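You operate a simulated robot arm through the tools that you are given. There is no shell and no other tool.

The job below is to be done with a simulated robot arm. You get a single attempt, and the scene is never put back.

## Task
Rinse both potatoes by the sink under the tap and drop them into the saucepan.
Fine: no soil left on them; tap off at the end. What is to be rubbed or washed off counts as gone when no trace of it is left.

The check looks at the end state, three seconds after you hand in, the way a careful person would. Anything else that was tipped, shoved, dropped, spilled or broken makes it a failure.

## Robot
A 6-joint arm with a two-finger parallel gripper, fixed in place. Base frame: the origin is on the floor under the middle of its stand, x ahead of it, y to its left, z up; the work surface is at about z = 900. Units: mm, degrees, N and s.
With the tool pointing down near the work surface it reaches from about 300 to 660 mm from the base axis. Its first joint turns from -115.0 to 115.0 degrees. Payload 3.43 kg.
The tool frame sits at the grasp point between the pads (the TCP): z along the fingers, y along the line on which they close. The tips reach 34 mm beyond it. The gripper opens to 128 mm. The fingers are 24 mm wide and 12 mm thick; the gripper's body (48 by 130 mm) begins 96 mm behind the TCP.
Orientation is that of the tool frame in the base frame, as a unit quaternion [x, y, z, w]. With the fingers straight down and closing along the base's y, the tool's x points along the base's -x, its y along +y and its z along -z.

## Interface
- The arm moves only by the tool servo_tool. Its argument "deltas" is a list of rows, each a list of 3 entries, a list of its own where there are three numbers: the shift along the tool's x, y, z in mm, then the turn, a rotation vector about the tool's x, y, z in degrees, then the gripper command, from -1 (shut) to 1 (fully open), values between in proportion. In form: [[[tx, ty, tz], [ax, ay, az], gripper], ...]. A call has 1 to 20 rows; each row shifts and turns the commanded pose from where the row before left it, along the tool's axes as they then stand. Each row takes 0.2 s and may step no farther than 50 mm and 8.6 degrees from the row before; otherwise, or with a gripper value out of range, the whole call is refused. Where a pose cannot be reached the arm comes as near as it can. A force on the tool above 90 N (or 10 N above the force at the start of the call, whichever is more), or a blocked arm, ends the call early, and 0.2 s more pass. Each finger travels about 153 mm/s and halts on what it meets, pressing with about 31 N; the grip force reading is that of the motor and also rises with nothing between the fingers. The clock runs only during rows and for 0.2 s after the last one: add rows that do not move to give the fingers time. The reply holds the time, the measured pose of the TCP, the force on the tool along the base axes, the opening and the grip force, in the units named above and with some noise, with the torque about the TCP (base axes, N m) and any sound that the robot's microphone picked up.
- Cameras (640 x 400 px; columns grow to the right, rows downward): "scene" is fixed at [49.8, 499.2, 1678.9]; the picture's right is [-0.10, -0.99, 0.00], its down [-0.93, 0.10, -0.35] and it looks along [0.34, -0.04, -0.94] (base axes); focal length 326 px, centre (320, 200). "wrist" rides on the gripper at [76, -11, -160] in the tool frame; the picture's right is [0.15, 0.99, 0.00], its down [-0.88, 0.13, -0.46] and it looks along [-0.45, 0.07, 0.89] (tool axes); focal length 234 px, centre (320, 200).
- snapshot(camera): a new picture of that camera. It takes no simulated time.
- move_column(by): slides the trunk up (or, below 0, down) by that many mm; the arm rides with it, the base frame stays. It gives what a move gives, with no picture.
- probe_pixels(camera, pixels): for up to 12 pixels [column, row] of the newest picture of that camera ("zoom" is the newest enlarged one), the place [x, y, z] in the base frame of the surface seen there, good to about 2 mm. It takes no simulated time.
- inspect(camera, box): a new picture of the part [left, top, right, bottom] of that camera's present view, enlarged. It takes no simulated time.
- sign_off(): hands the job in; it is judged then, once.

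Unless the task says otherwise, let go and move clear before handing in.

The tools are called after "Call:" as a command line: name --argument value ..., lists and objects as JSON in quotes. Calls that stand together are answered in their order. servo_tool: Moves the arm, as the interface text tells. Its arguments: {"type":"object","properties":{"deltas":{"type":"array"}},"required":["deltas"]} The other tools are called the same way: move_column (by) moves the trunk up or down; snapshot (camera) takes a picture; probe_pixels (camera, pixels) gives the place of the surface under pixels of a picture; inspect (camera, box) takes an enlarged picture of a part of a camera's view; sign_off () hands the job in.

At the start:

```text
time_s: 0.0
tcp_pos: [293.3, 274.8, 1236.2]
ee_rot: [-0.001, 1.0, 0.0, 0.0]
wrist_force: [-0.2, -0.4, -0.5]
moment: [0.0, -0.02, 0.0]
width: 128.1
grip_force: 0.1
trunk travel left (down, up): [-900.0, 90.0]
```

scene: 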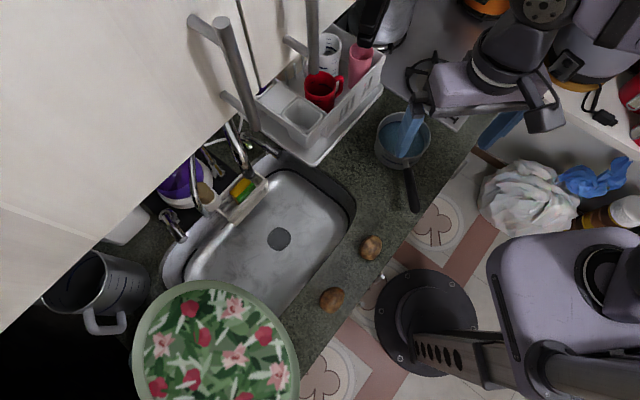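
wrist: 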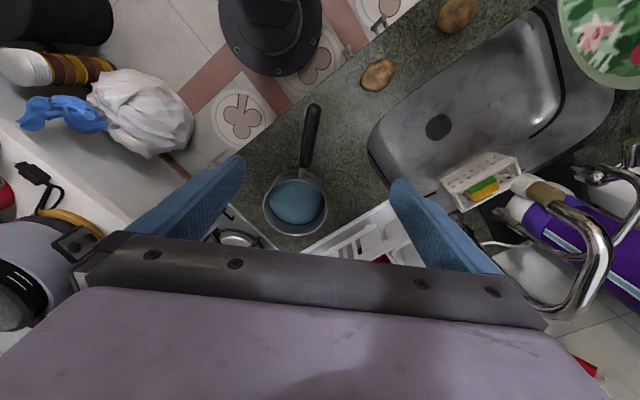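

The scene picture shows two potatoes at about (372,247) and (331,299), the saucepan at (402,140), the sink basin around (280,240), and tap parts near (240,150) and (175,225). I'll look closer at these and probe positions before moving.

Call:
inspect --camera "scene" --box '[120, 100, 280, 260]'

Call:
probe_pixels --camera "scene" --pixels '[[372, 247], [331, 299], [402, 140], [414, 195], [280, 240], [240, 150], [175, 225], [390, 300], [200, 190], [350, 270], [320, 220], [232, 125]]'

```text
2.50 times, centred on (200, 180) of scene
```

zoom: 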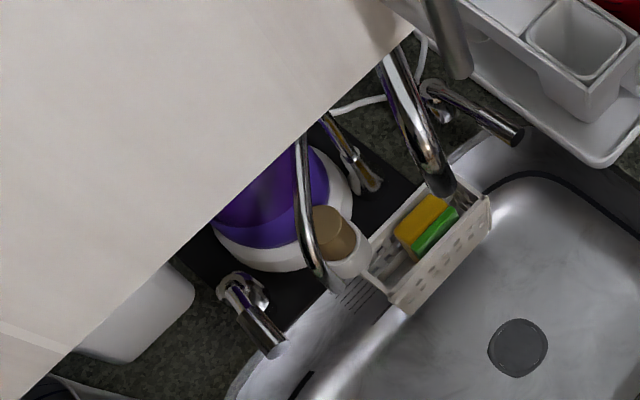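

```text
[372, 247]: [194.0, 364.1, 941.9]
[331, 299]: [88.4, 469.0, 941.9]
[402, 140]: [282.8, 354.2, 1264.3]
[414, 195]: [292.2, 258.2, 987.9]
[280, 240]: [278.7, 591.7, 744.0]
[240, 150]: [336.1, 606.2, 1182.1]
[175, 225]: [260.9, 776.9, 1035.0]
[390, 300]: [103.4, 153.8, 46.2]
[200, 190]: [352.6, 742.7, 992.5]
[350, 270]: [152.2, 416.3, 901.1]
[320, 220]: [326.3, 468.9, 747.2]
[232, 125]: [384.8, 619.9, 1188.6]
```

The zoom shows what look like two curved spouts (zoom tips at about (440,185) and (325,280)) and two lever handles (zoom (265,340) and (500,130)). I'll probe them for their heights.

Call:
probe_pixels --camera "zoom" --pixels '[[440, 185], [420, 130], [395, 75], [325, 275], [310, 220], [300, 155], [265, 335], [240, 295], [512, 132], [440, 92], [360, 165], [372, 185]]'

Call:
inspect --camera "wrist" --box '[430, 100, 640, 320]'

Call:
inspect --camera "scene" --box '[300, 80, 460, 340]'

```text
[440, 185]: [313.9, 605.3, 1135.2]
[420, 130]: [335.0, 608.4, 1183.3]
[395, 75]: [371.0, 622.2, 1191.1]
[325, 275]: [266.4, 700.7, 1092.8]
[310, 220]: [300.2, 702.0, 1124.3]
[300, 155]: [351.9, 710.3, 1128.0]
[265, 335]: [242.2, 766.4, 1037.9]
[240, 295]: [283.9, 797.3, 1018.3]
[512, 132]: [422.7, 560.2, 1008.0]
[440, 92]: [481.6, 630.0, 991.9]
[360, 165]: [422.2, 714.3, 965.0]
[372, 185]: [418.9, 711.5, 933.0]
```

```text
1.82 times, centred on (535, 210) of wrist
```

zoom: 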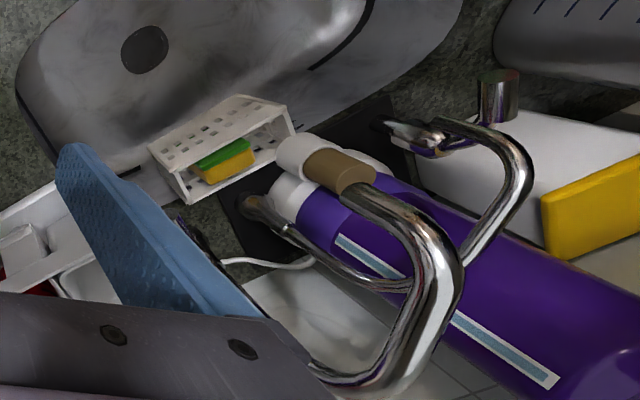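

```text
1.54 times, centred on (380, 210) of scene
```

zoom: 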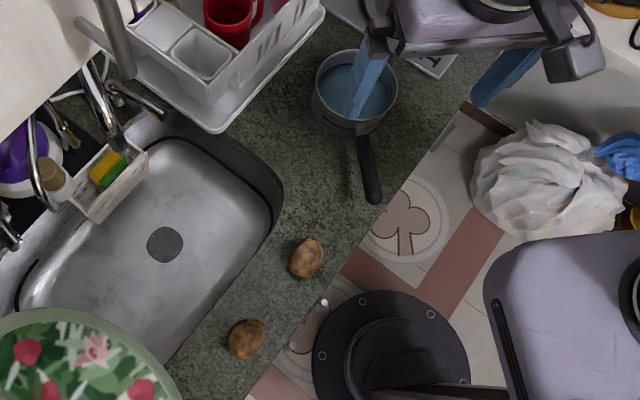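

The second spout and levers are partly hidden, so I need more detail. I'll probe the pan, its handle, the sink rim and the obstacles around them.

Call:
probe_pixels --camera "zoom" --pixels '[[385, 95], [330, 90], [318, 85], [396, 85], [356, 128], [357, 50], [370, 195], [335, 70], [306, 258], [247, 339], [300, 25], [200, 130]]'

Call:
probe_pixels --camera "scene" --pixels '[[220, 350], [290, 350], [160, 250], [350, 205], [300, 165], [265, 315], [345, 220], [100, 270], [105, 325], [140, 225], [210, 200], [245, 185]]'

```text
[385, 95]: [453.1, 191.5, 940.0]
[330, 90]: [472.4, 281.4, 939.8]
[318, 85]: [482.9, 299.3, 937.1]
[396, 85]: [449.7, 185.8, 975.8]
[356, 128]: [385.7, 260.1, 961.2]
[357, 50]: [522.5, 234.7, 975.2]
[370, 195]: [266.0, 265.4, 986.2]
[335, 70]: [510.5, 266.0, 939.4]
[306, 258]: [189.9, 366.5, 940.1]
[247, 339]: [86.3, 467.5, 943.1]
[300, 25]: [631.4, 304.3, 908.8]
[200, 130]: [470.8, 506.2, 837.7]
```

```text
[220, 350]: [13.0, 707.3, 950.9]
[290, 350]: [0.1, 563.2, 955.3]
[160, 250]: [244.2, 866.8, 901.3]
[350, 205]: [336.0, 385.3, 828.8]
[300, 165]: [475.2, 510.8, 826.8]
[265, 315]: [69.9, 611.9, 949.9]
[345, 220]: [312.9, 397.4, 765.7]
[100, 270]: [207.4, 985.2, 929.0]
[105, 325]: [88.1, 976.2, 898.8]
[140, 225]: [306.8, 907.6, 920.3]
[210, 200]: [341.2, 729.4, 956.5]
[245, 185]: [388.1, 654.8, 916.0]
```

The pan holds water at z≈940 with its rim at z≈975, centred near (455,243). The wall cabinet edge runs diagonally across the scene picture from (0,330) to (350,0), so I'll probe the overhead obstacles and the arm.

Call:
probe_pixels --camera "scene" --pixels '[[10, 320], [100, 240], [180, 165], [220, 110], [240, 70], [255, 125], [312, 50], [300, 45], [350, 5], [150, 100], [270, 100], [560, 290]]'

Call:
probe_pixels --camera "wrist" --pixels '[[555, 205], [575, 240], [560, 300], [600, 190], [595, 150], [570, 175], [530, 200], [512, 212], [540, 192], [295, 205], [540, 235], [620, 280]]'

```text
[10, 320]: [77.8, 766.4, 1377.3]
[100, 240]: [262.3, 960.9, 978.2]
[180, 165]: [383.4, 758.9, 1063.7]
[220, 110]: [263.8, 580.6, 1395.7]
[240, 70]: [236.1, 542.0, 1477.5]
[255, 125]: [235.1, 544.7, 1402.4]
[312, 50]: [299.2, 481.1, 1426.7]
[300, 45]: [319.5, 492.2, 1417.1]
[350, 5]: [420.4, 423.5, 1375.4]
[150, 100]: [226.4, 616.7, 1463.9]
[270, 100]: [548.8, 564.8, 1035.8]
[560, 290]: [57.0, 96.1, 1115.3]
```

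```text
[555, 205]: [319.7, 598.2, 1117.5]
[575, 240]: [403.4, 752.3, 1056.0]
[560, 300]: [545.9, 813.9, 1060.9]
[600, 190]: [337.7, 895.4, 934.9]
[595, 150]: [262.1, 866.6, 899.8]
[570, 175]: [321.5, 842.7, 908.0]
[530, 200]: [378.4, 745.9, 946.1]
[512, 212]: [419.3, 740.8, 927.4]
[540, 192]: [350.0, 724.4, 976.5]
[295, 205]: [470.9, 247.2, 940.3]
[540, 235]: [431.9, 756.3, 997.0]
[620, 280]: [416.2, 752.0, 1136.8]
```

The cabinet face lies along x+y≈844 with its underside near z≈1375, and the taps sit below and behind that edge. I'll swing the wrist to face the taps and tilt it for a proper look, staying high and clear of everything.

Call:
servo_tool --deltas '[[[27.7, 27.3, 0], [0, 0, 0], -1], [[27.7, 27.3, 0], [0, 0, 0], -1], [[27.7, 27.3, 0], [0, 0, 0], -1], [[27.7, 27.3, 0], [0, 0, 0], -1], [[27.7, 27.3, 0], [0, 0, 0], -1], [[27.7, 27.3, 0], [0, 0, 0], -1], [[0, 0, 0], [0, 0, -7.5], -1], [[0, 0, 0], [0, 0, -7.5], -1], [[0, 0, 0], [0, 0, -7.5], -1], [[0, 0, 0], [0, 0, -7.5], -1], [[0, 0, 0], [0, 0, -7.5], -1], [[0, 0, 0], [0, 0, -7.5], -1], [[0, 0, 0], [0, -7.5, 0], -1], [[0, 0, 0], [0, -7.5, 0], -1], [[0, 0, 0], [0, -7.5, 0], -1], [[0, 0, 0], [0, -7.5, 0], -1]]'

Call:
snapshot --camera "wrist"

Call:
snapshot --camera "scene"

```text
time_s: 3.4
tcp_pos: [127.7, 438.2, 1235.0]
ee_rot: [-0.37, 0.892, 0.1, 0.239]
wrist_force: [-0.3, -0.2, -0.6]
moment: [0.02, 0.0, -0.02]
width: 0.0
grip_force: 30.9
trunk travel left (down, up): [-900.0, 90.0]
```

```text
taken
```

wrist: 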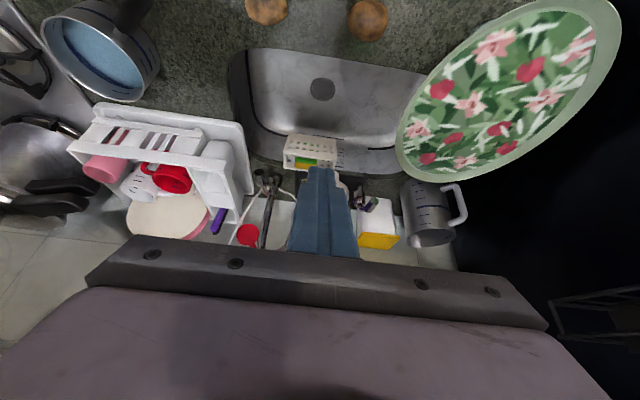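

```text
taken
```

scene: 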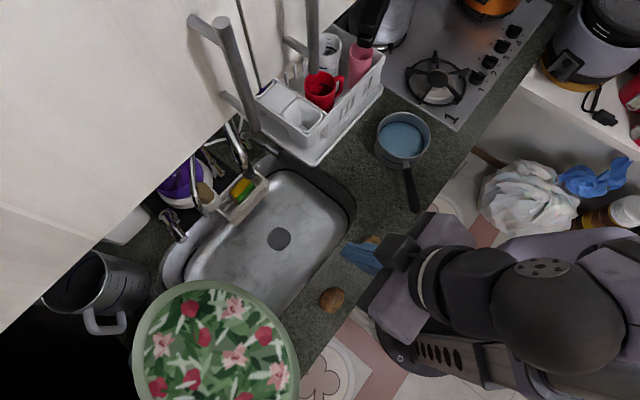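

With the gripper shut, the fingers at (320,215) hide the tap in the wrist view. I'll open the gripper without moving and look between the fingers.

Call:
servo_tool --deltas '[[[0, 0, 0], [0, 0, 0], 1], [[0, 0, 0], [0, 0, 0], 1], [[0, 0, 0], [0, 0, 0], 1]]'

Call:
inspect --camera "wrist" --box '[200, 80, 460, 250]'

```text
time_s: 4.2
tcp_pos: [127.3, 438.4, 1234.4]
ee_rot: [-0.371, 0.892, 0.099, 0.239]
wrist_force: [-0.3, 0.1, 0.0]
moment: [0.01, 0.01, 0.0]
width: 127.9
grip_force: 0.1
trunk travel left (down, up): [-900.0, 90.0]
```

```text
2.35 times, centred on (330, 165) of wrist
```

zoom: 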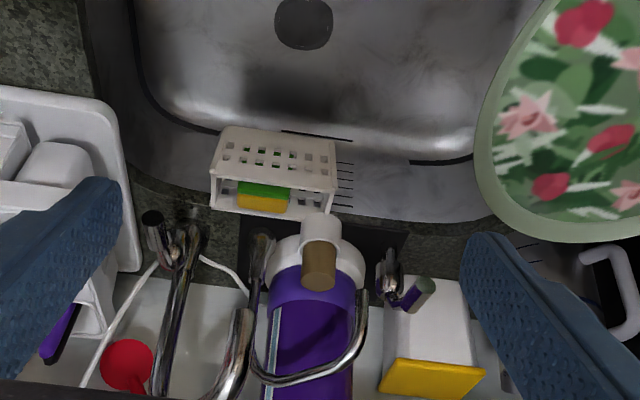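

This upside-down view shows a thick spout with riser at zoom (175,310), a lever at (155,225), and its outlet end at (242,315). A thinner hooked spout runs from base (262,240) round to its end at (362,295), and there is a separate lever at (415,290). I'll probe all of these.

Call:
probe_pixels --camera "zoom" --pixels '[[152, 218], [160, 245], [180, 255], [190, 235], [175, 310], [165, 380], [242, 315], [230, 360], [262, 240], [257, 310], [265, 375], [310, 380]]'

Call:
probe_pixels --camera "zoom" --pixels '[[345, 365], [362, 297], [362, 330], [390, 262], [390, 285], [405, 298], [422, 288], [318, 265], [318, 230], [315, 330], [270, 165], [430, 380]]'

Call:
inspect --camera "wrist" --box '[250, 160, 380, 245]'

```text
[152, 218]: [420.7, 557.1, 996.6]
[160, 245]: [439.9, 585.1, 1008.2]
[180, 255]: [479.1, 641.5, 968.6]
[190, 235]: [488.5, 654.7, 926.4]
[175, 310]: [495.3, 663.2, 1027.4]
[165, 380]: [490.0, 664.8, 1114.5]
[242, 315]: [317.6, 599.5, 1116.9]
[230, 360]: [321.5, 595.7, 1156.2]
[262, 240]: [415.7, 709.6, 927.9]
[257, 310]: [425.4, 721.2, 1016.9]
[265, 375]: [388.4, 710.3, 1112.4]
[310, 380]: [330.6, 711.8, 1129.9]
```

```text
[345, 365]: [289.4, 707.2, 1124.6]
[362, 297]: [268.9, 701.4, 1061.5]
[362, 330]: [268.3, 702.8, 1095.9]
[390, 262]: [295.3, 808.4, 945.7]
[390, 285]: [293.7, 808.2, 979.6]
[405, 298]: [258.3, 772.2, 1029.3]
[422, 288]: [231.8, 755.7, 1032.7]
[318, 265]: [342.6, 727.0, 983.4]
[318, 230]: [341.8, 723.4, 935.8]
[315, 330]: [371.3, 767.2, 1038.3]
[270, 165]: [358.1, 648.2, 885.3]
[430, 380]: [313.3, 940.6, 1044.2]
```

```text
4.71 times, centred on (315, 202) of wrist
```

zoom: 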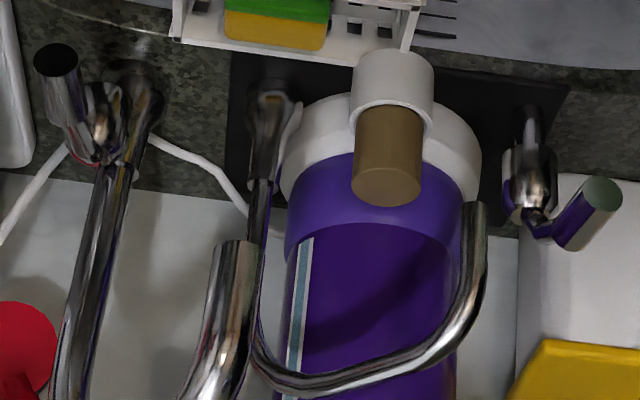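

The main tap is clear now: its riser is at about (493,664), its outlet at about (318,600,1105) over the sink, and its lever reaches out to about (421,557,1000). The thin spout looks like a separate tap. I'll bring the wrist camera closer to the main lever to see how it works.

Call:
servo_tool --deltas '[[[-12.8, -24, 25.9], [0, 0, 0], 1], [[-12.8, -24, 25.9], [0, 0, 0], 1], [[-12.8, -24, 25.9], [0, 0, 0], 1], [[-12.8, -24, 25.9], [0, 0, 0], 1], [[-12.8, -24, 25.9], [0, 0, 0], 1]]'

Call:
snapshot --camera "wrist"

Call:
inspect --camera "wrist" --box '[220, 80, 440, 240]'

```text
time_s: 5.4
tcp_pos: [297.4, 438.1, 1153.0]
ee_rot: [-0.371, 0.892, 0.1, 0.239]
wrist_force: [-0.1, 0.2, 0.3]
moment: [-0.01, 0.04, 0.04]
width: 128.1
grip_force: 0.0
trunk travel left (down, up): [-900.0, 90.0]
```

```text
taken
```

wrist: 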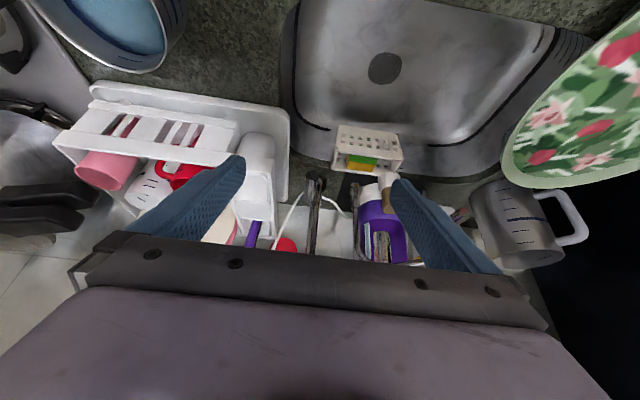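

```text
2.50 times, centred on (330, 160) of wrist
```

zoom: 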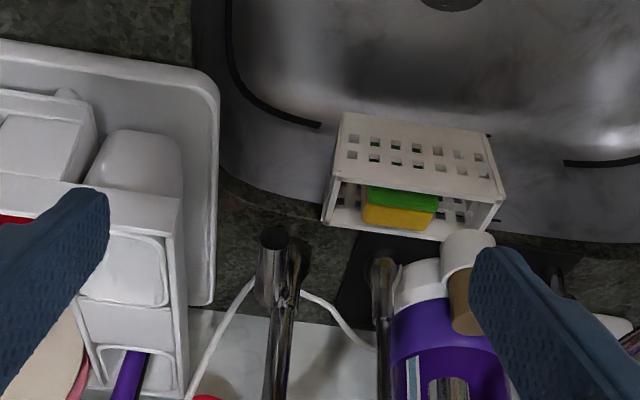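

The main lever shows as a cylinder at zoom (272,265), but the steep view hides its tilt. I'll tilt the wrist further toward horizontal for a side-on look.

Call:
servo_tool --deltas '[[[0, 0, 0], [0, -8, 0], 1], [[0, 0, 0], [0, -8, 0], 1], [[0, 0, 0], [0, -8, 0], 1]]'

Call:
snapshot --camera "wrist"

Call:
inspect --camera "wrist" --box '[230, 60, 430, 200]'

```text
time_s: 6.2
tcp_pos: [295.7, 437.2, 1153.8]
ee_rot: [-0.34, 0.825, 0.174, 0.417]
wrist_force: [-0.4, 1.2, 0.3]
moment: [-0.03, 0.01, -0.01]
width: 127.9
grip_force: 0.1
trunk travel left (down, up): [-900.0, 90.0]
```

```text
taken
```

wrist: 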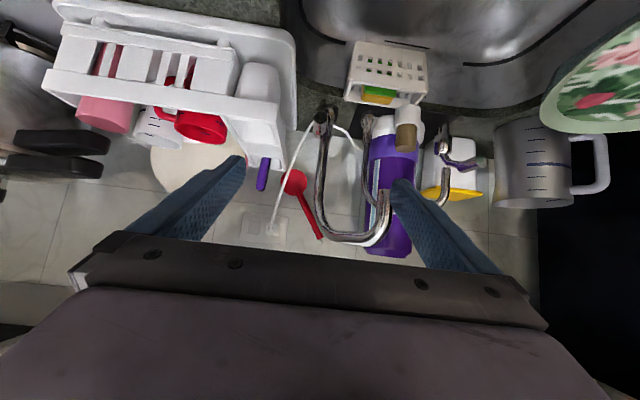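

```text
2.86 times, centred on (330, 130) of wrist
```

zoom: 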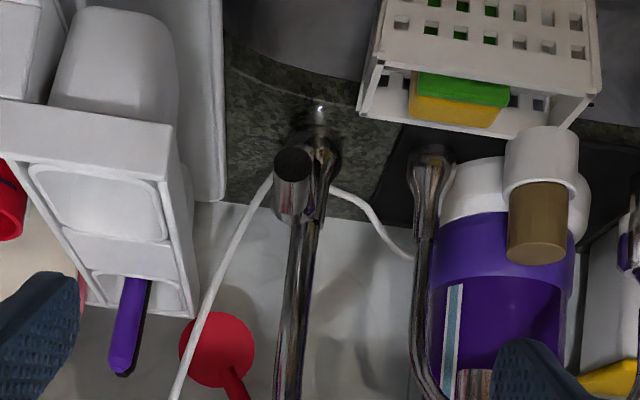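

Now I see the main lever as a cylinder facing me, its end face at zoom (293,162) and its barrel running back to (300,210), mounted on the tap's riser base. I'll probe it densely to get its axis.

Call:
probe_pixels --camera "zoom" --pixels '[[293, 162], [293, 150], [280, 165], [305, 165], [285, 185], [290, 200], [292, 218], [312, 175], [322, 150], [318, 190], [318, 115], [300, 240]]'

Call:
inspect --camera "wrist" --box '[300, 95, 360, 145]'

Call:
inspect --camera "wrist" --box '[340, 90, 500, 250]'

```text
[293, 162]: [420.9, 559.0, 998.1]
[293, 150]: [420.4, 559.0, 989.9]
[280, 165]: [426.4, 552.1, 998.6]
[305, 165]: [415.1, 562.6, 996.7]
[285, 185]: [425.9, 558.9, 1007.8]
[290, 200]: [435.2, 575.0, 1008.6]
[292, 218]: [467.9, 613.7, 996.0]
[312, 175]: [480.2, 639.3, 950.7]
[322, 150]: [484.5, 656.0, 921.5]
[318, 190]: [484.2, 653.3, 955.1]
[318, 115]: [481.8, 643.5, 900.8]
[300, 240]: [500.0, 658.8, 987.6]
```

```text
8.00 times, centred on (330, 120) of wrist
```

zoom: 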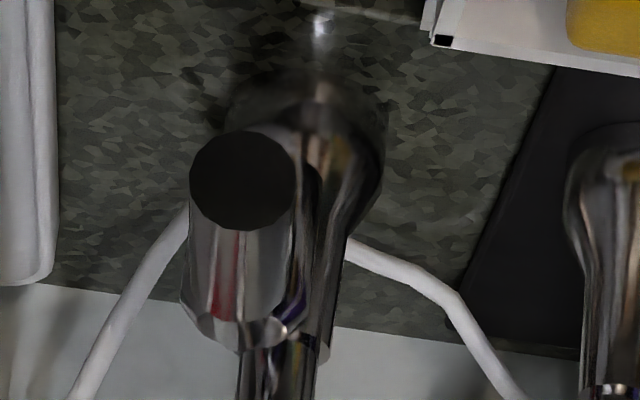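

```text
2.50 times, centred on (420, 170) of wrist
```

zoom: 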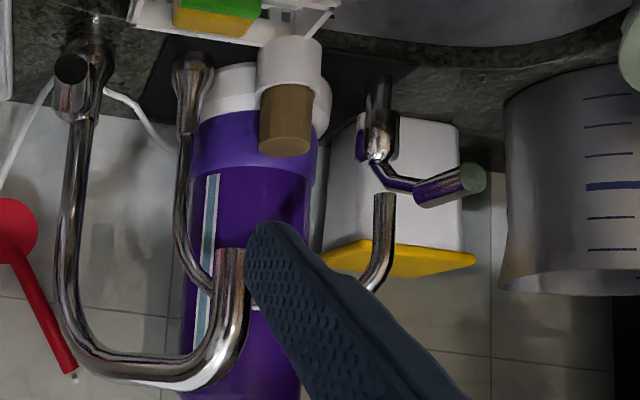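

Both levers look like a rod with a grip cylinder: the main one's end cap is black at (421,559,998), and the other's is greenish at about (232,756,1033). I'll zoom the scene camera in on each for another angle.

Call:
inspect --camera "scene" --box '[215, 115, 275, 165]'

Call:
inspect --camera "scene" --box '[150, 190, 220, 250]'

```text
8.00 times, centred on (245, 140) of scene
```

zoom: 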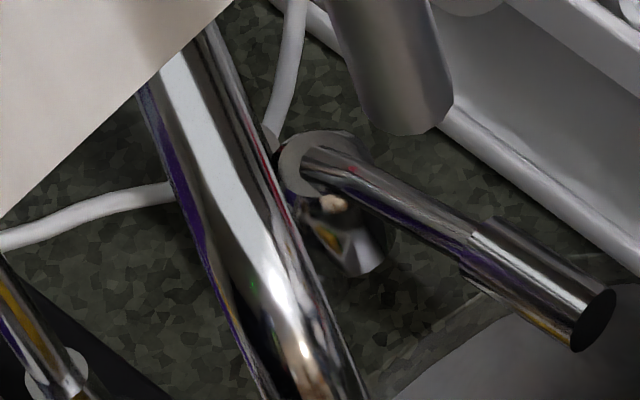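

```text
6.67 times, centred on (185, 220) of scene
```

zoom: 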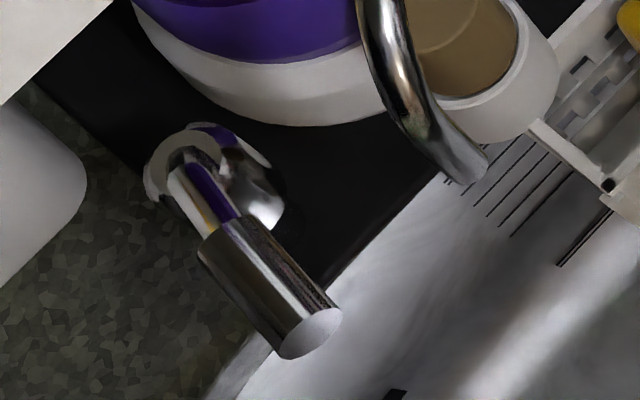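

The lever by the thin spout (zoom ring (185,165), grip (270,290)) looks like the same build as the main one, a rod and grip on a swivel body. I'll probe its geometry, then compare it with the main one.

Call:
probe_pixels --camera "zoom" --pixels '[[175, 145], [190, 175], [205, 200], [230, 235], [265, 285], [295, 320], [315, 335], [260, 190], [270, 210], [400, 80], [465, 165], [240, 150]]'

Call:
inspect --camera "scene" --box '[215, 115, 275, 165]'

Call:
probe_pixels --camera "zoom" --pixels '[[300, 150], [330, 155], [370, 180], [430, 215], [490, 250], [540, 285], [580, 310], [595, 320], [335, 205], [350, 250], [290, 180], [240, 100]]'

```text
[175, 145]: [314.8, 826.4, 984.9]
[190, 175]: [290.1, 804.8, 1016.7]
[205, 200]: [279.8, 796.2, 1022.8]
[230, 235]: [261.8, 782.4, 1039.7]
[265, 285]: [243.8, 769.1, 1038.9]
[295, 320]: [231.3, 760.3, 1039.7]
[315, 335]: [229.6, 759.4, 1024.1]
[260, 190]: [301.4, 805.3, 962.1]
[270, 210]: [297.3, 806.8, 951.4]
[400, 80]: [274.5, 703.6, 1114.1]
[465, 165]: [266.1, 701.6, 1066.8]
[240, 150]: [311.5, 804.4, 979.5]
```

```text
8.00 times, centred on (245, 140) of scene
```

zoom: 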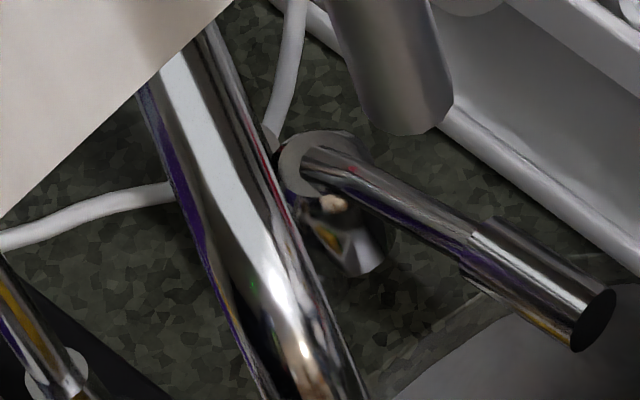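

```text
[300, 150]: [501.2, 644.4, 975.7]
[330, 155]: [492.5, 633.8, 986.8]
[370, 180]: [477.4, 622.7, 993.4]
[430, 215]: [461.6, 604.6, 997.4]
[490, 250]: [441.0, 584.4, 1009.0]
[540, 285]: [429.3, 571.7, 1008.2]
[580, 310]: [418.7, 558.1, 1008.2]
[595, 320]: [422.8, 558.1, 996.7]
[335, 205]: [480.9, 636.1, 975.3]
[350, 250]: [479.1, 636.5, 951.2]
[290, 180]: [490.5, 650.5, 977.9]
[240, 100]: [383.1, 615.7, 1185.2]
```

The main lever's grip runs horizontally from about (448,592) to (421,559) at z≈996, on a pivot near (493,640,975). Before reaching for it, I'll check the gap between the dish rack and the spout.

Call:
probe_pixels --camera "wrist" --pixels '[[295, 45], [290, 120], [265, 75], [270, 105], [240, 100], [262, 175], [275, 150], [325, 200], [350, 235], [385, 215], [370, 60], [350, 95]]'

Call:
inspect --camera "scene" --box '[300, 230, 400, 330]'

```text
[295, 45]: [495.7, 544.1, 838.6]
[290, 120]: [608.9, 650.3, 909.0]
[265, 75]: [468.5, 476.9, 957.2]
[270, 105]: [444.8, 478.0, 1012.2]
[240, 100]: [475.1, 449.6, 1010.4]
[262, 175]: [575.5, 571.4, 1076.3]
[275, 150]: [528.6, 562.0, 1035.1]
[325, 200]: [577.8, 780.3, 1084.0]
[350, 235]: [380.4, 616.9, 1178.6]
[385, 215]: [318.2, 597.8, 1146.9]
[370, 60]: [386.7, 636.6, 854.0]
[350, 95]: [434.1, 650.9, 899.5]
```

```text
4.00 times, centred on (350, 280) of scene
```

zoom: 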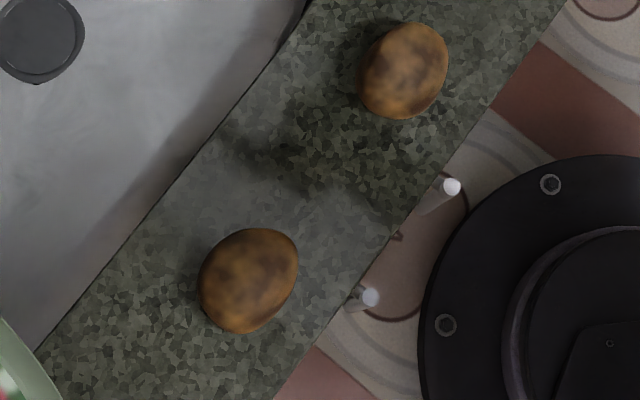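

The rack's left side sits at about 74 mm to the right of the lever and the spout drop about 100 mm to its left, so the gripper fits between them. I'll narrow the gripper to ~60 mm and advance to about 60 mm short of the lever.

Call:
servo_tool --deltas '[[[3, 0, 30], [0, 0, 0], 0.0], [[3, 0, 30], [0, 0, 0], 0.0], [[3, 0, 30], [0, 0, 0], 0.0], [[3, 0, 30], [0, 0, 0], 0.0], [[3, 0, 30], [0, 0, 0], 0.0], [[2, 0, 25], [0, 0, 0], 0.0]]'

Call:
snapshot --camera "wrist"

Call:
snapshot --camera "scene"

```text
time_s: 7.6
tcp_pos: [389.6, 532.1, 1035.4]
ee_rot: [-0.341, 0.824, 0.173, 0.419]
wrist_force: [-0.2, -0.3, 0.0]
moment: [-0.01, -0.02, 0.04]
width: 64.3
grip_force: 0.0
trunk travel left (down, up): [-900.0, 90.0]
```

```text
taken
```

wrist: 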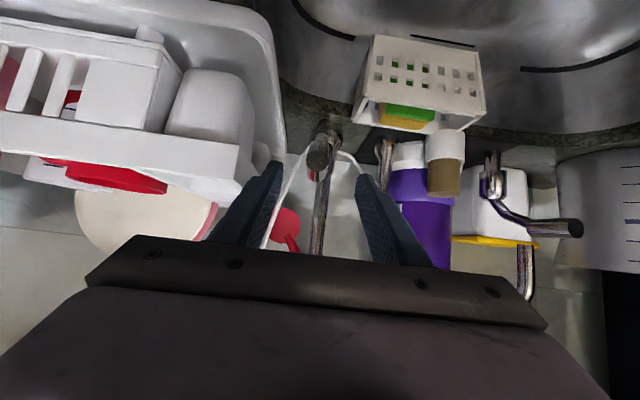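

```text
taken
```

scene: 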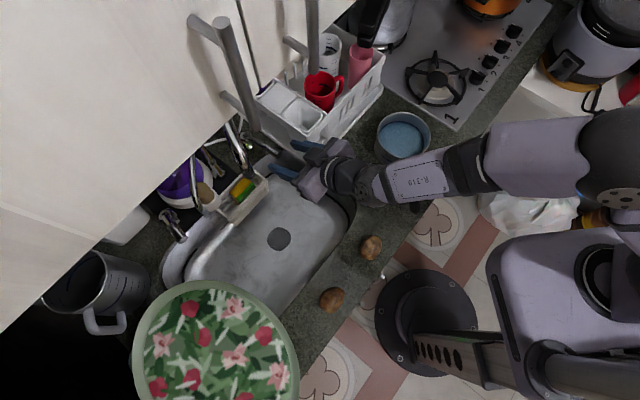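

The lever's end at wrist (320,155) lies between the open fingers. The forearm crosses near the pan in the scene picture at about (420,180), so I'll check its height before going on.

Call:
probe_pixels --camera "scene" --pixels '[[420, 180], [385, 185], [450, 170], [350, 180], [325, 170], [520, 160], [300, 146], [285, 170]]'

Call:
probe_pixels --camera "wrist" --pixels '[[320, 155], [320, 165], [313, 160], [328, 160], [265, 200], [375, 210], [325, 190], [255, 170]]'

```text
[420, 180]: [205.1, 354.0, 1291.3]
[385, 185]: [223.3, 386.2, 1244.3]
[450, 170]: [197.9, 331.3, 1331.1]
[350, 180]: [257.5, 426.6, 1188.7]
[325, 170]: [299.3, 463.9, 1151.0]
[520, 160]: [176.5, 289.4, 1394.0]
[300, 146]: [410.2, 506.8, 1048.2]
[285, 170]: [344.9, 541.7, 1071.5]
```

```text
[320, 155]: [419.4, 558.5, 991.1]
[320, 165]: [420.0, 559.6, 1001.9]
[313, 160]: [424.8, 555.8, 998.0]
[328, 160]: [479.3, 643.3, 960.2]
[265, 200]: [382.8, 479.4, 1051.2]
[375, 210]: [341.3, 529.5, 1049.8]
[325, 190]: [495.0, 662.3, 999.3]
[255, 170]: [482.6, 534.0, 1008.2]
```

The whole arm is above z≈1150, well clear of the pan. I'll advance the last ~60 mm so the fingers straddle the grip, then close on it.

Call:
servo_tool --deltas '[[[1, -0.5, 15], [0, 0, 0], 0.0], [[1, -0.5, 15], [0, 0, 0], 0.0], [[1, -0.5, 15], [0, 0, 0], 0.0], [[0, -0.3, 14], [0, 0, 0], 0.0], [[0, 0, 0], [0, 0, 0], -0.4], [[0, 0, 0], [0, 0, 0], -0.7], [[0, 0, 0], [0, 0, 0], -1]]'

Call:
snapshot --camera "wrist"

```text
time_s: 9.2
tcp_pos: [425.0, 563.0, 1000.5]
ee_rot: [-0.341, 0.823, 0.173, 0.419]
wrist_force: [4.3, -3.8, -0.1]
moment: [-0.04, -0.05, 0.87]
width: 28.2
grip_force: 44.8
trunk travel left (down, up): [-900.0, 90.0]
```

```text
taken
```

wrist: 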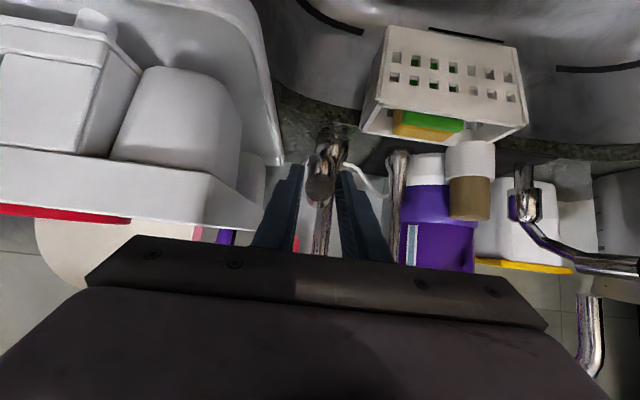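

I have the lever held at 28 mm. I'll try a gentle 12 mm lift and read the force to learn which way it moves.

Call:
servo_tool --deltas '[[[-3.2, 0, -2.4], [0, 0, 0], -1], [[-3.2, 0, -2.4], [0, 0, 0], -1], [[-3.2, 0, -2.4], [0, 0, 0], -1]]'

Call:
inspect --camera "wrist" --box '[250, 120, 390, 260]'

Call:
inspect --camera "scene" --box '[210, 110, 310, 210]'

```text
time_s: 10.0
tcp_pos: [425.3, 563.5, 1009.4]
ee_rot: [-0.343, 0.825, 0.173, 0.416]
wrist_force: [7.2, 1.7, -15.3]
moment: [-1.0, 0.98, 0.95]
width: 28.4
grip_force: 44.9
trunk travel left (down, up): [-900.0, 90.0]
```

```text
2.86 times, centred on (320, 190) of wrist
```

zoom: 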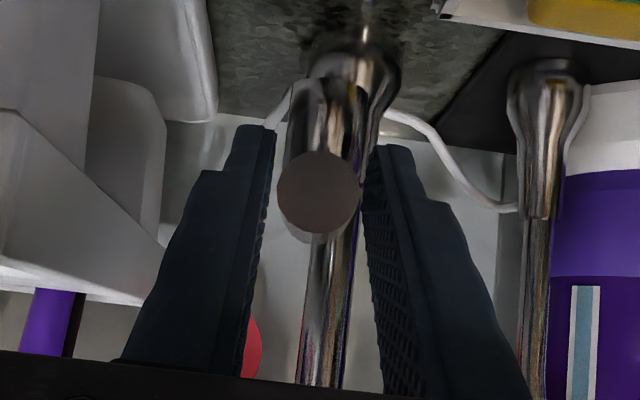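

```text
4.00 times, centred on (260, 160) of scene
```

zoom: 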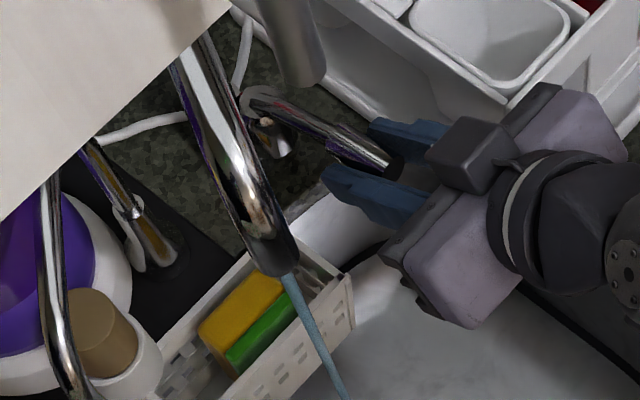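

Water is now running from the main spout (blue stream in the scene zoom from (285,275) to (345,400)), so lifting the lever opens it. I'll lift about 14 mm more for a fuller flow and check the stream.

Call:
servo_tool --deltas '[[[-3.6, 0, -3.0], [0, 0, 0], -1], [[-3.6, 0, -3.0], [0, 0, 0], -1], [[-3.6, 0, -3.0], [0, 0, 0], -1]]'

Call:
inspect --camera "scene" --box '[210, 110, 370, 270]'

Call:
inspect --camera "wrist" --box '[250, 120, 390, 260]'

```text
time_s: 10.8
tcp_pos: [426.4, 565.3, 1025.1]
ee_rot: [-0.342, 0.823, 0.174, 0.418]
wrist_force: [11.9, 8.1, -16.3]
moment: [-0.66, 0.83, 0.97]
width: 28.5
grip_force: 45.3
trunk travel left (down, up): [-900.0, 90.0]
```

```text
2.50 times, centred on (290, 190) of scene
```

zoom: 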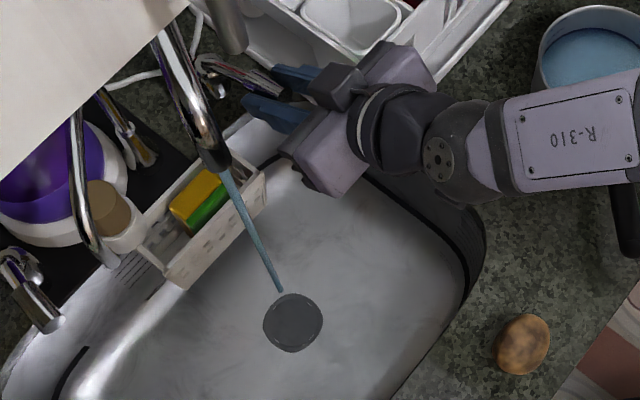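

```text
2.86 times, centred on (320, 190) of wrist
```

zoom: 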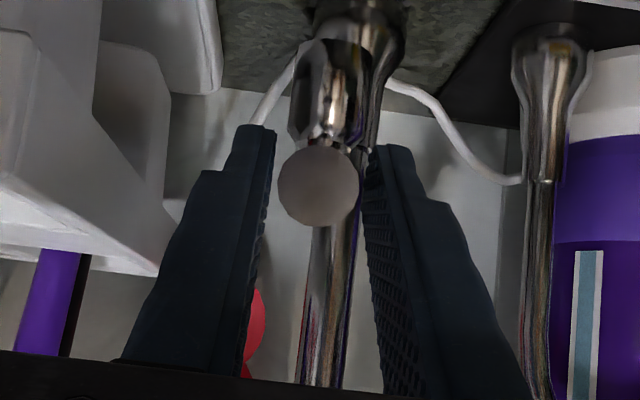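

The stream is thicker and lands by the drain at zoom (280,295). I'll release the lever, back off straight along the approach line, and check that the water keeps running.

Call:
servo_tool --deltas '[[[0, 0, 0], [0, 0, 0], -0.3], [[0, 0, 0], [0, 0, 0], 0.0], [[0, 0, 0], [0, 0, 0], 0.0], [[0, 0, -25], [0, 0, 0], 0.0], [[0, 0, -30], [0, 0, 0], 0.0], [[0, 0, -35], [0, 0, 0], 0.0], [[0, 0, -35], [0, 0, 0], 0.0], [[0, 0, -35], [0, 0, 0], 0.0]]'

Call:
snapshot --camera "scene"

Call:
snapshot --camera "wrist"

```text
time_s: 12.6
tcp_pos: [331.5, 471.0, 1122.2]
ee_rot: [-0.341, 0.823, 0.173, 0.42]
wrist_force: [0.0, -0.7, -0.2]
moment: [0.03, 0.01, -0.03]
width: 64.1
grip_force: 0.0
trunk travel left (down, up): [-900.0, 90.0]
```

```text
taken
```

scene: 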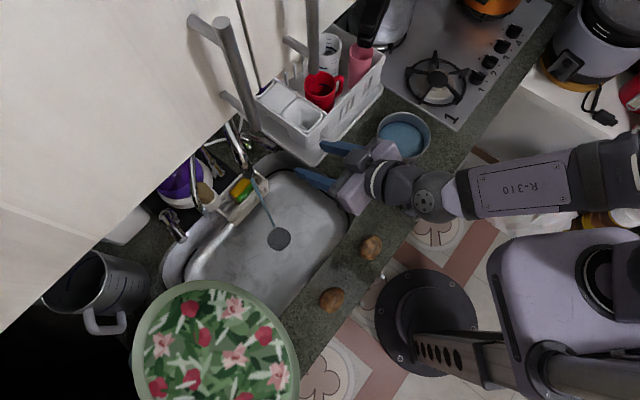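

```text
taken
```

wrist: 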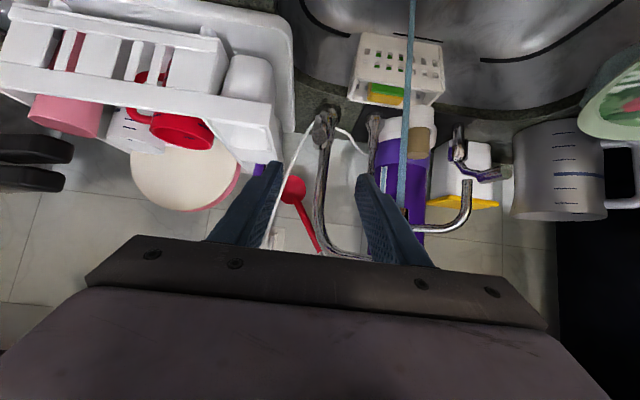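

The lever stayed up and the stream keeps running, visible at wrist (407,150) and scene (268,215). I'll pin down the stream's position and the potatoes' exact outlines before picking.

Call:
probe_pixels --camera "wrist" --pixels '[[411, 30], [409, 90], [407, 130], [405, 170], [469, 190], [403, 200]]'

Call:
inspect --camera "scene" --box '[305, 225, 395, 325]'

Call:
probe_pixels --camera "scene" --pixels '[[362, 248], [381, 246], [372, 237], [371, 257], [322, 300], [343, 297], [333, 289], [330, 309], [265, 200], [270, 220], [258, 178], [275, 232]]'

```text
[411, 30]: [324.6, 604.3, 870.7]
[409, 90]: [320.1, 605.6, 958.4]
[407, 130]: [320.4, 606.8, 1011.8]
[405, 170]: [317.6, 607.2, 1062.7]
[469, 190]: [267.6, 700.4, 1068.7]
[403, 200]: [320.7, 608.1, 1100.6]
```

```text
4.00 times, centred on (350, 275) of scene
```

zoom: 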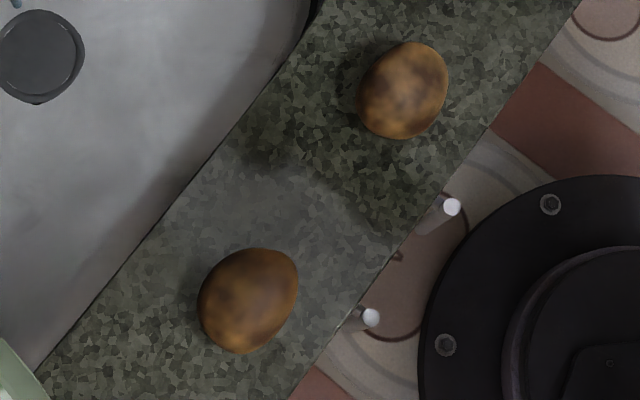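

```text
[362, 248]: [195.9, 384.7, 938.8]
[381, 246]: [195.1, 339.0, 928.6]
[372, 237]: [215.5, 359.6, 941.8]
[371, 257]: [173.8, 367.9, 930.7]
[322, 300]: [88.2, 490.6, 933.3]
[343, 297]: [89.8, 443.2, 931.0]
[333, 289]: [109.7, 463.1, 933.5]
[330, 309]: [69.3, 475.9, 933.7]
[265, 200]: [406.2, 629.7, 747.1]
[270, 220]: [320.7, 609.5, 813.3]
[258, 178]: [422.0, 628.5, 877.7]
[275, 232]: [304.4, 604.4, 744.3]
```

The stream falls straight down at about (320.5, 606.5) from z≈1105 to the drain area, and the first potato is centred near (192,362). I'll pull back, swing the tool to point straight down above it, and look before descending.

Call:
servo_tool --deltas '[[[20.7, 4.3, -28.4], [0, 0, 0], 0.0], [[20.7, 4.3, -28.4], [0, 0, 0], 0.0], [[20.7, 4.3, -28.4], [0, 0, 0], 0.2], [[20.7, 4.3, -28.4], [0, 0, 0], 0.4], [[20.7, 4.3, -28.4], [0, 0, 0], 0.4], [[0, 0, 0], [0, 7.72, 0], 0.4], [[0, 0, 0], [0, 7.72, 0], 0.4], [[0, 0, 0], [0, 7.72, 0], 0.4], [[0, 0, 0], [0, 7.72, 0], 0.4], [[0, 0, 0], [0, 7.72, 0], 0.4], [[0, 0, 0], [0, 7.72, 0], 0.4], [[0, 0, 0], [0, 7.72, 0], 0.4]]'

Call:
snapshot --camera "wrist"

```text
time_s: 15.2
tcp_pos: [192.8, 375.8, 1125.8]
ee_rot: [-0.383, 0.924, -0.001, -0.001]
wrist_force: [-0.2, -0.4, 0.4]
moment: [-0.01, -0.01, 0.01]
width: 89.4
grip_force: 0.1
out of reach, approached as far as the arm can: row 5
trunk travel left (down, up): [-900.0, 90.0]
```

```text
taken
```

wrist: 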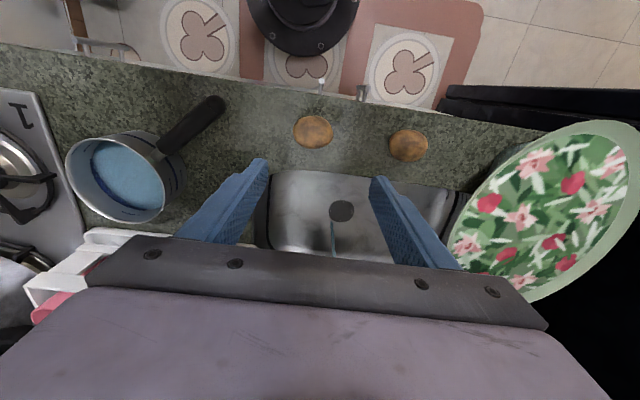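

The gripper now points straight down, with the first potato at wrist (313,131) and the second at (408,146). I'll refine both centres from this view.

Call:
probe_pixels --camera "wrist" --pixels '[[313, 131], [296, 131], [330, 131], [313, 118], [313, 145], [408, 146], [391, 146], [425, 146], [408, 133], [408, 160], [360, 140], [360, 115]]'

Call:
inspect --camera "wrist" --box '[270, 90, 450, 190]'

```text
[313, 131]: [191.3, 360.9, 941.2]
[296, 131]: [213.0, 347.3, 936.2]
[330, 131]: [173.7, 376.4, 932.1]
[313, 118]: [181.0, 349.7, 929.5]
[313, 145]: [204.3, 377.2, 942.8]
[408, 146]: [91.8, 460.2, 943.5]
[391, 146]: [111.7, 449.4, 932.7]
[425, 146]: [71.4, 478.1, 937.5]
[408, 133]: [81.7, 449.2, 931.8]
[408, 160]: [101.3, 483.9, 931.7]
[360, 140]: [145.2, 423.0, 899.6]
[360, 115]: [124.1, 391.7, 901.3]
```

```text
3.56 times, centred on (360, 140) of wrist
```

zoom: 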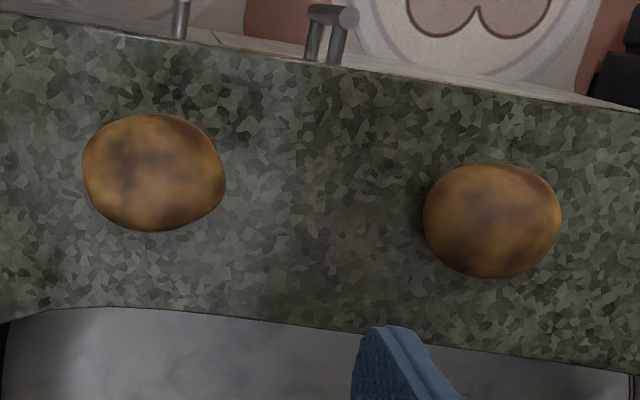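

The first potato's centre is near (193,363) and it's roughly 58 mm across along the closing line. I'll descend so the tips stop about 5 mm above the counter, then close.

Call:
servo_tool --deltas '[[[8.9, -9.2, 20], [0, 0, 0], 0.5], [[0, 0, 35], [0, 0, 0], 0.5], [[0, 0, 35], [0, 0, 0], 0.5], [[0, 0, 35], [0, 0, 0], 0.5], [[0, 0, 30], [0, 0, 0], 0.5], [[0, 0, 20], [0, 0, 0], 0.5], [[0, 0, 12], [0, 0, 0], 0.5], [[0, 0, 0], [0, 0, 0], 0.5], [[0, 0, 0], [0, 0, 0], 0.0], [[0, 0, 0], [0, 0, 0], -0.5], [[0, 0, 0], [0, 0, 0], -0.5]]'

Call:
snapshot --camera "wrist"

Call:
snapshot --camera "scene"

```text
time_s: 17.6
tcp_pos: [193.0, 363.0, 937.7]
ee_rot: [-0.383, 0.924, 0.0, -0.001]
wrist_force: [0.3, 0.2, 0.1]
moment: [-0.02, 0.01, -0.01]
width: 60.7
grip_force: 30.6
trunk travel left (down, up): [-900.0, 90.0]
```

```text
taken
```

wrist: 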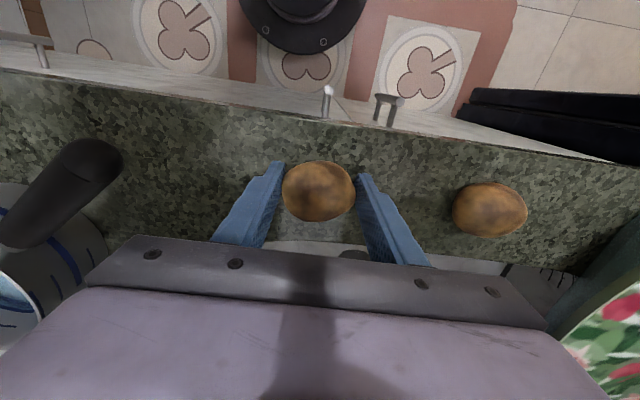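

```text
taken
```

scene: 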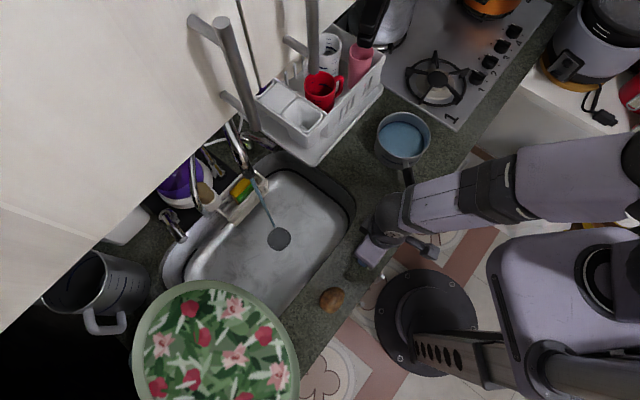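

The potato is gripped at 60.7 mm with no extra force on the tool. I'll lift it, move to a clear spot in front of the sink, tilt the tool toward the tap and check the hold.

Call:
servo_tool --deltas '[[[0, 0, -20], [0, 0, 0], -1], [[0, 0, -33], [0, 0, 0], -1], [[0, 0, -33], [0, 0, 0], -1], [[0, 0, -33], [0, 0, 0], -1], [[0, 0, -33], [0, 0, 0], -1], [[0, 0, -33], [0, 0, 0], -1], [[-20, 27, 0], [0, 0, 0], -1], [[-20, 27, 0], [0, 0, 0], -1], [[-20, 28, 0], [0, 0, 0], -1], [[0, 0, 0], [0, -7.7, 0], -1], [[0, 0, 0], [0, -7.7, 0], -1], [[0, 0, 0], [0, -7.7, 0], -1], [[0, 0, 0], [0, -7.7, 0], -1], [[0, 0, 0], [0, -7.7, 0], -1], [[0, 0, 0], [0, -7.7, 0], -1], [[0, 0, 0], [0, -7.8, 0], -1]]'

Call:
snapshot --camera "wrist"

Call:
snapshot --camera "scene"

```text
time_s: 21.0
tcp_pos: [176.0, 461.7, 1121.6]
ee_rot: [-0.342, 0.823, 0.174, 0.419]
wrist_force: [0.2, -0.6, -0.7]
moment: [-0.03, -0.01, 0.0]
width: 60.8
grip_force: 31.6
trunk travel left (down, up): [-900.0, 90.0]
```

```text
taken
```

wrist: 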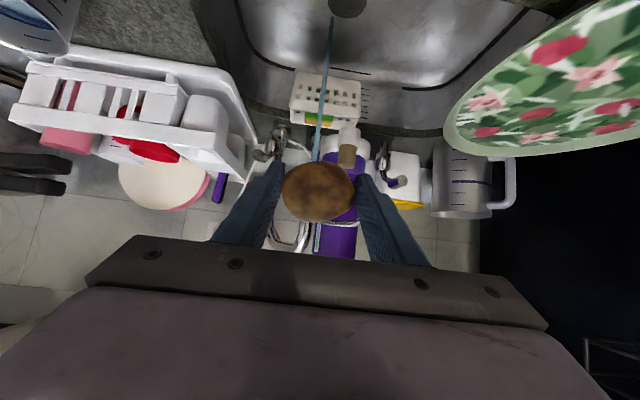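

```text
taken
```

scene: 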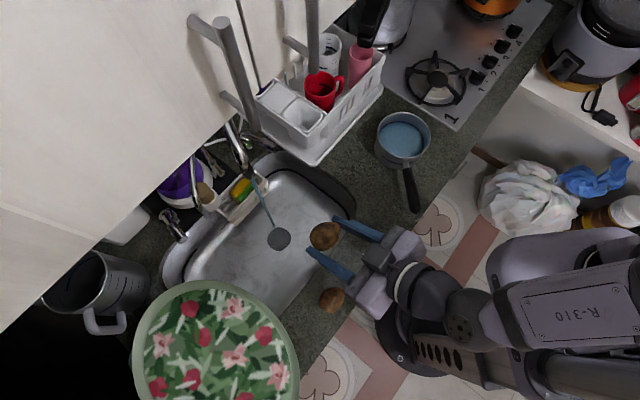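

The potato is held firmly, with the tool 54° tilted and lined up with the stream. I'll advance so it sits under the stream at about z≈1010, below the spout mouth, and hold there for a moment.

Call:
servo_tool --deltas '[[[-4.3, 0, 30.6], [0, 0, 0], -1], [[-4.3, 0, 30.6], [0, 0, 0], -1], [[-4.3, 0, 30.6], [0, 0, 0], -1], [[-4.3, 0, 30.6], [0, 0, 0], -1], [[-4.3, 0, 30.6], [0, 0, 0], -1], [[-4.3, 0, 30.6], [0, 0, 0], -1], [[-4.2, 0, 30.5], [0, 0, 0], -1], [[0, 0, 0], [0, 0, 0], -1], [[0, 0, 0], [0, 0, 0], -1], [[0, 0, 0], [0, 0, 0], -1], [[0, 0, 0], [0, 0, 0], -1], [[0, 0, 0], [0, 0, 0], -1]]'

Call:
snapshot --camera "wrist"

Call:
inspect --camera "scene" --box '[210, 130, 330, 230]'

Call:
inspect --camera "wrist" --box '[270, 140, 370, 240]'

```text
time_s: 23.6
tcp_pos: [310.5, 597.7, 1021.8]
ee_rot: [-0.341, 0.823, 0.174, 0.419]
wrist_force: [1.0, -0.3, -1.7]
moment: [-0.01, 0.0, 0.0]
width: 60.8
grip_force: 30.6
trunk travel left (down, up): [-900.0, 90.0]
```

```text
taken
```

wrist: 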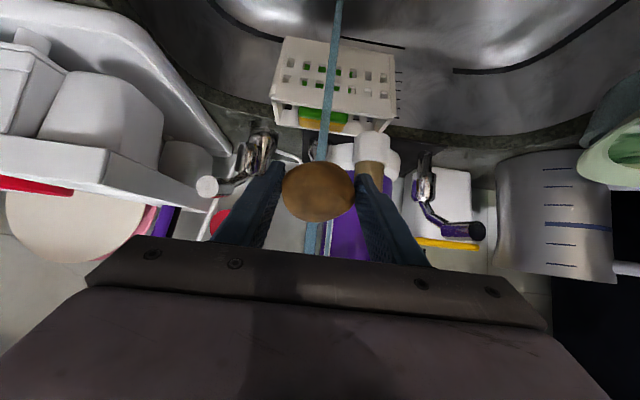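

```text
4.00 times, centred on (270, 180) of scene
```

zoom: 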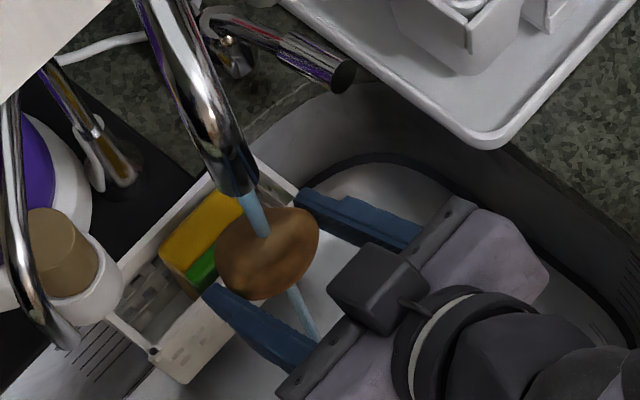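

```text
4.00 times, centred on (320, 190) of wrist
```

zoom: 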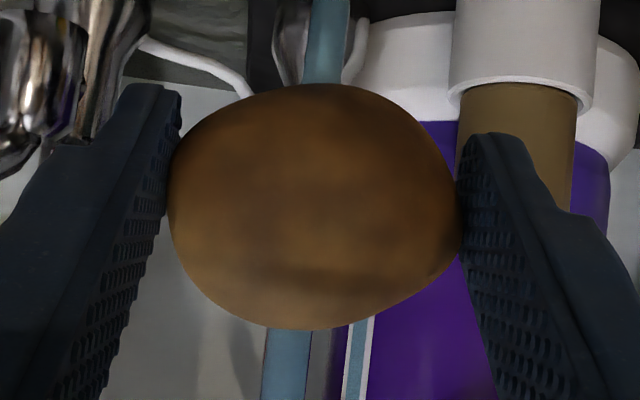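

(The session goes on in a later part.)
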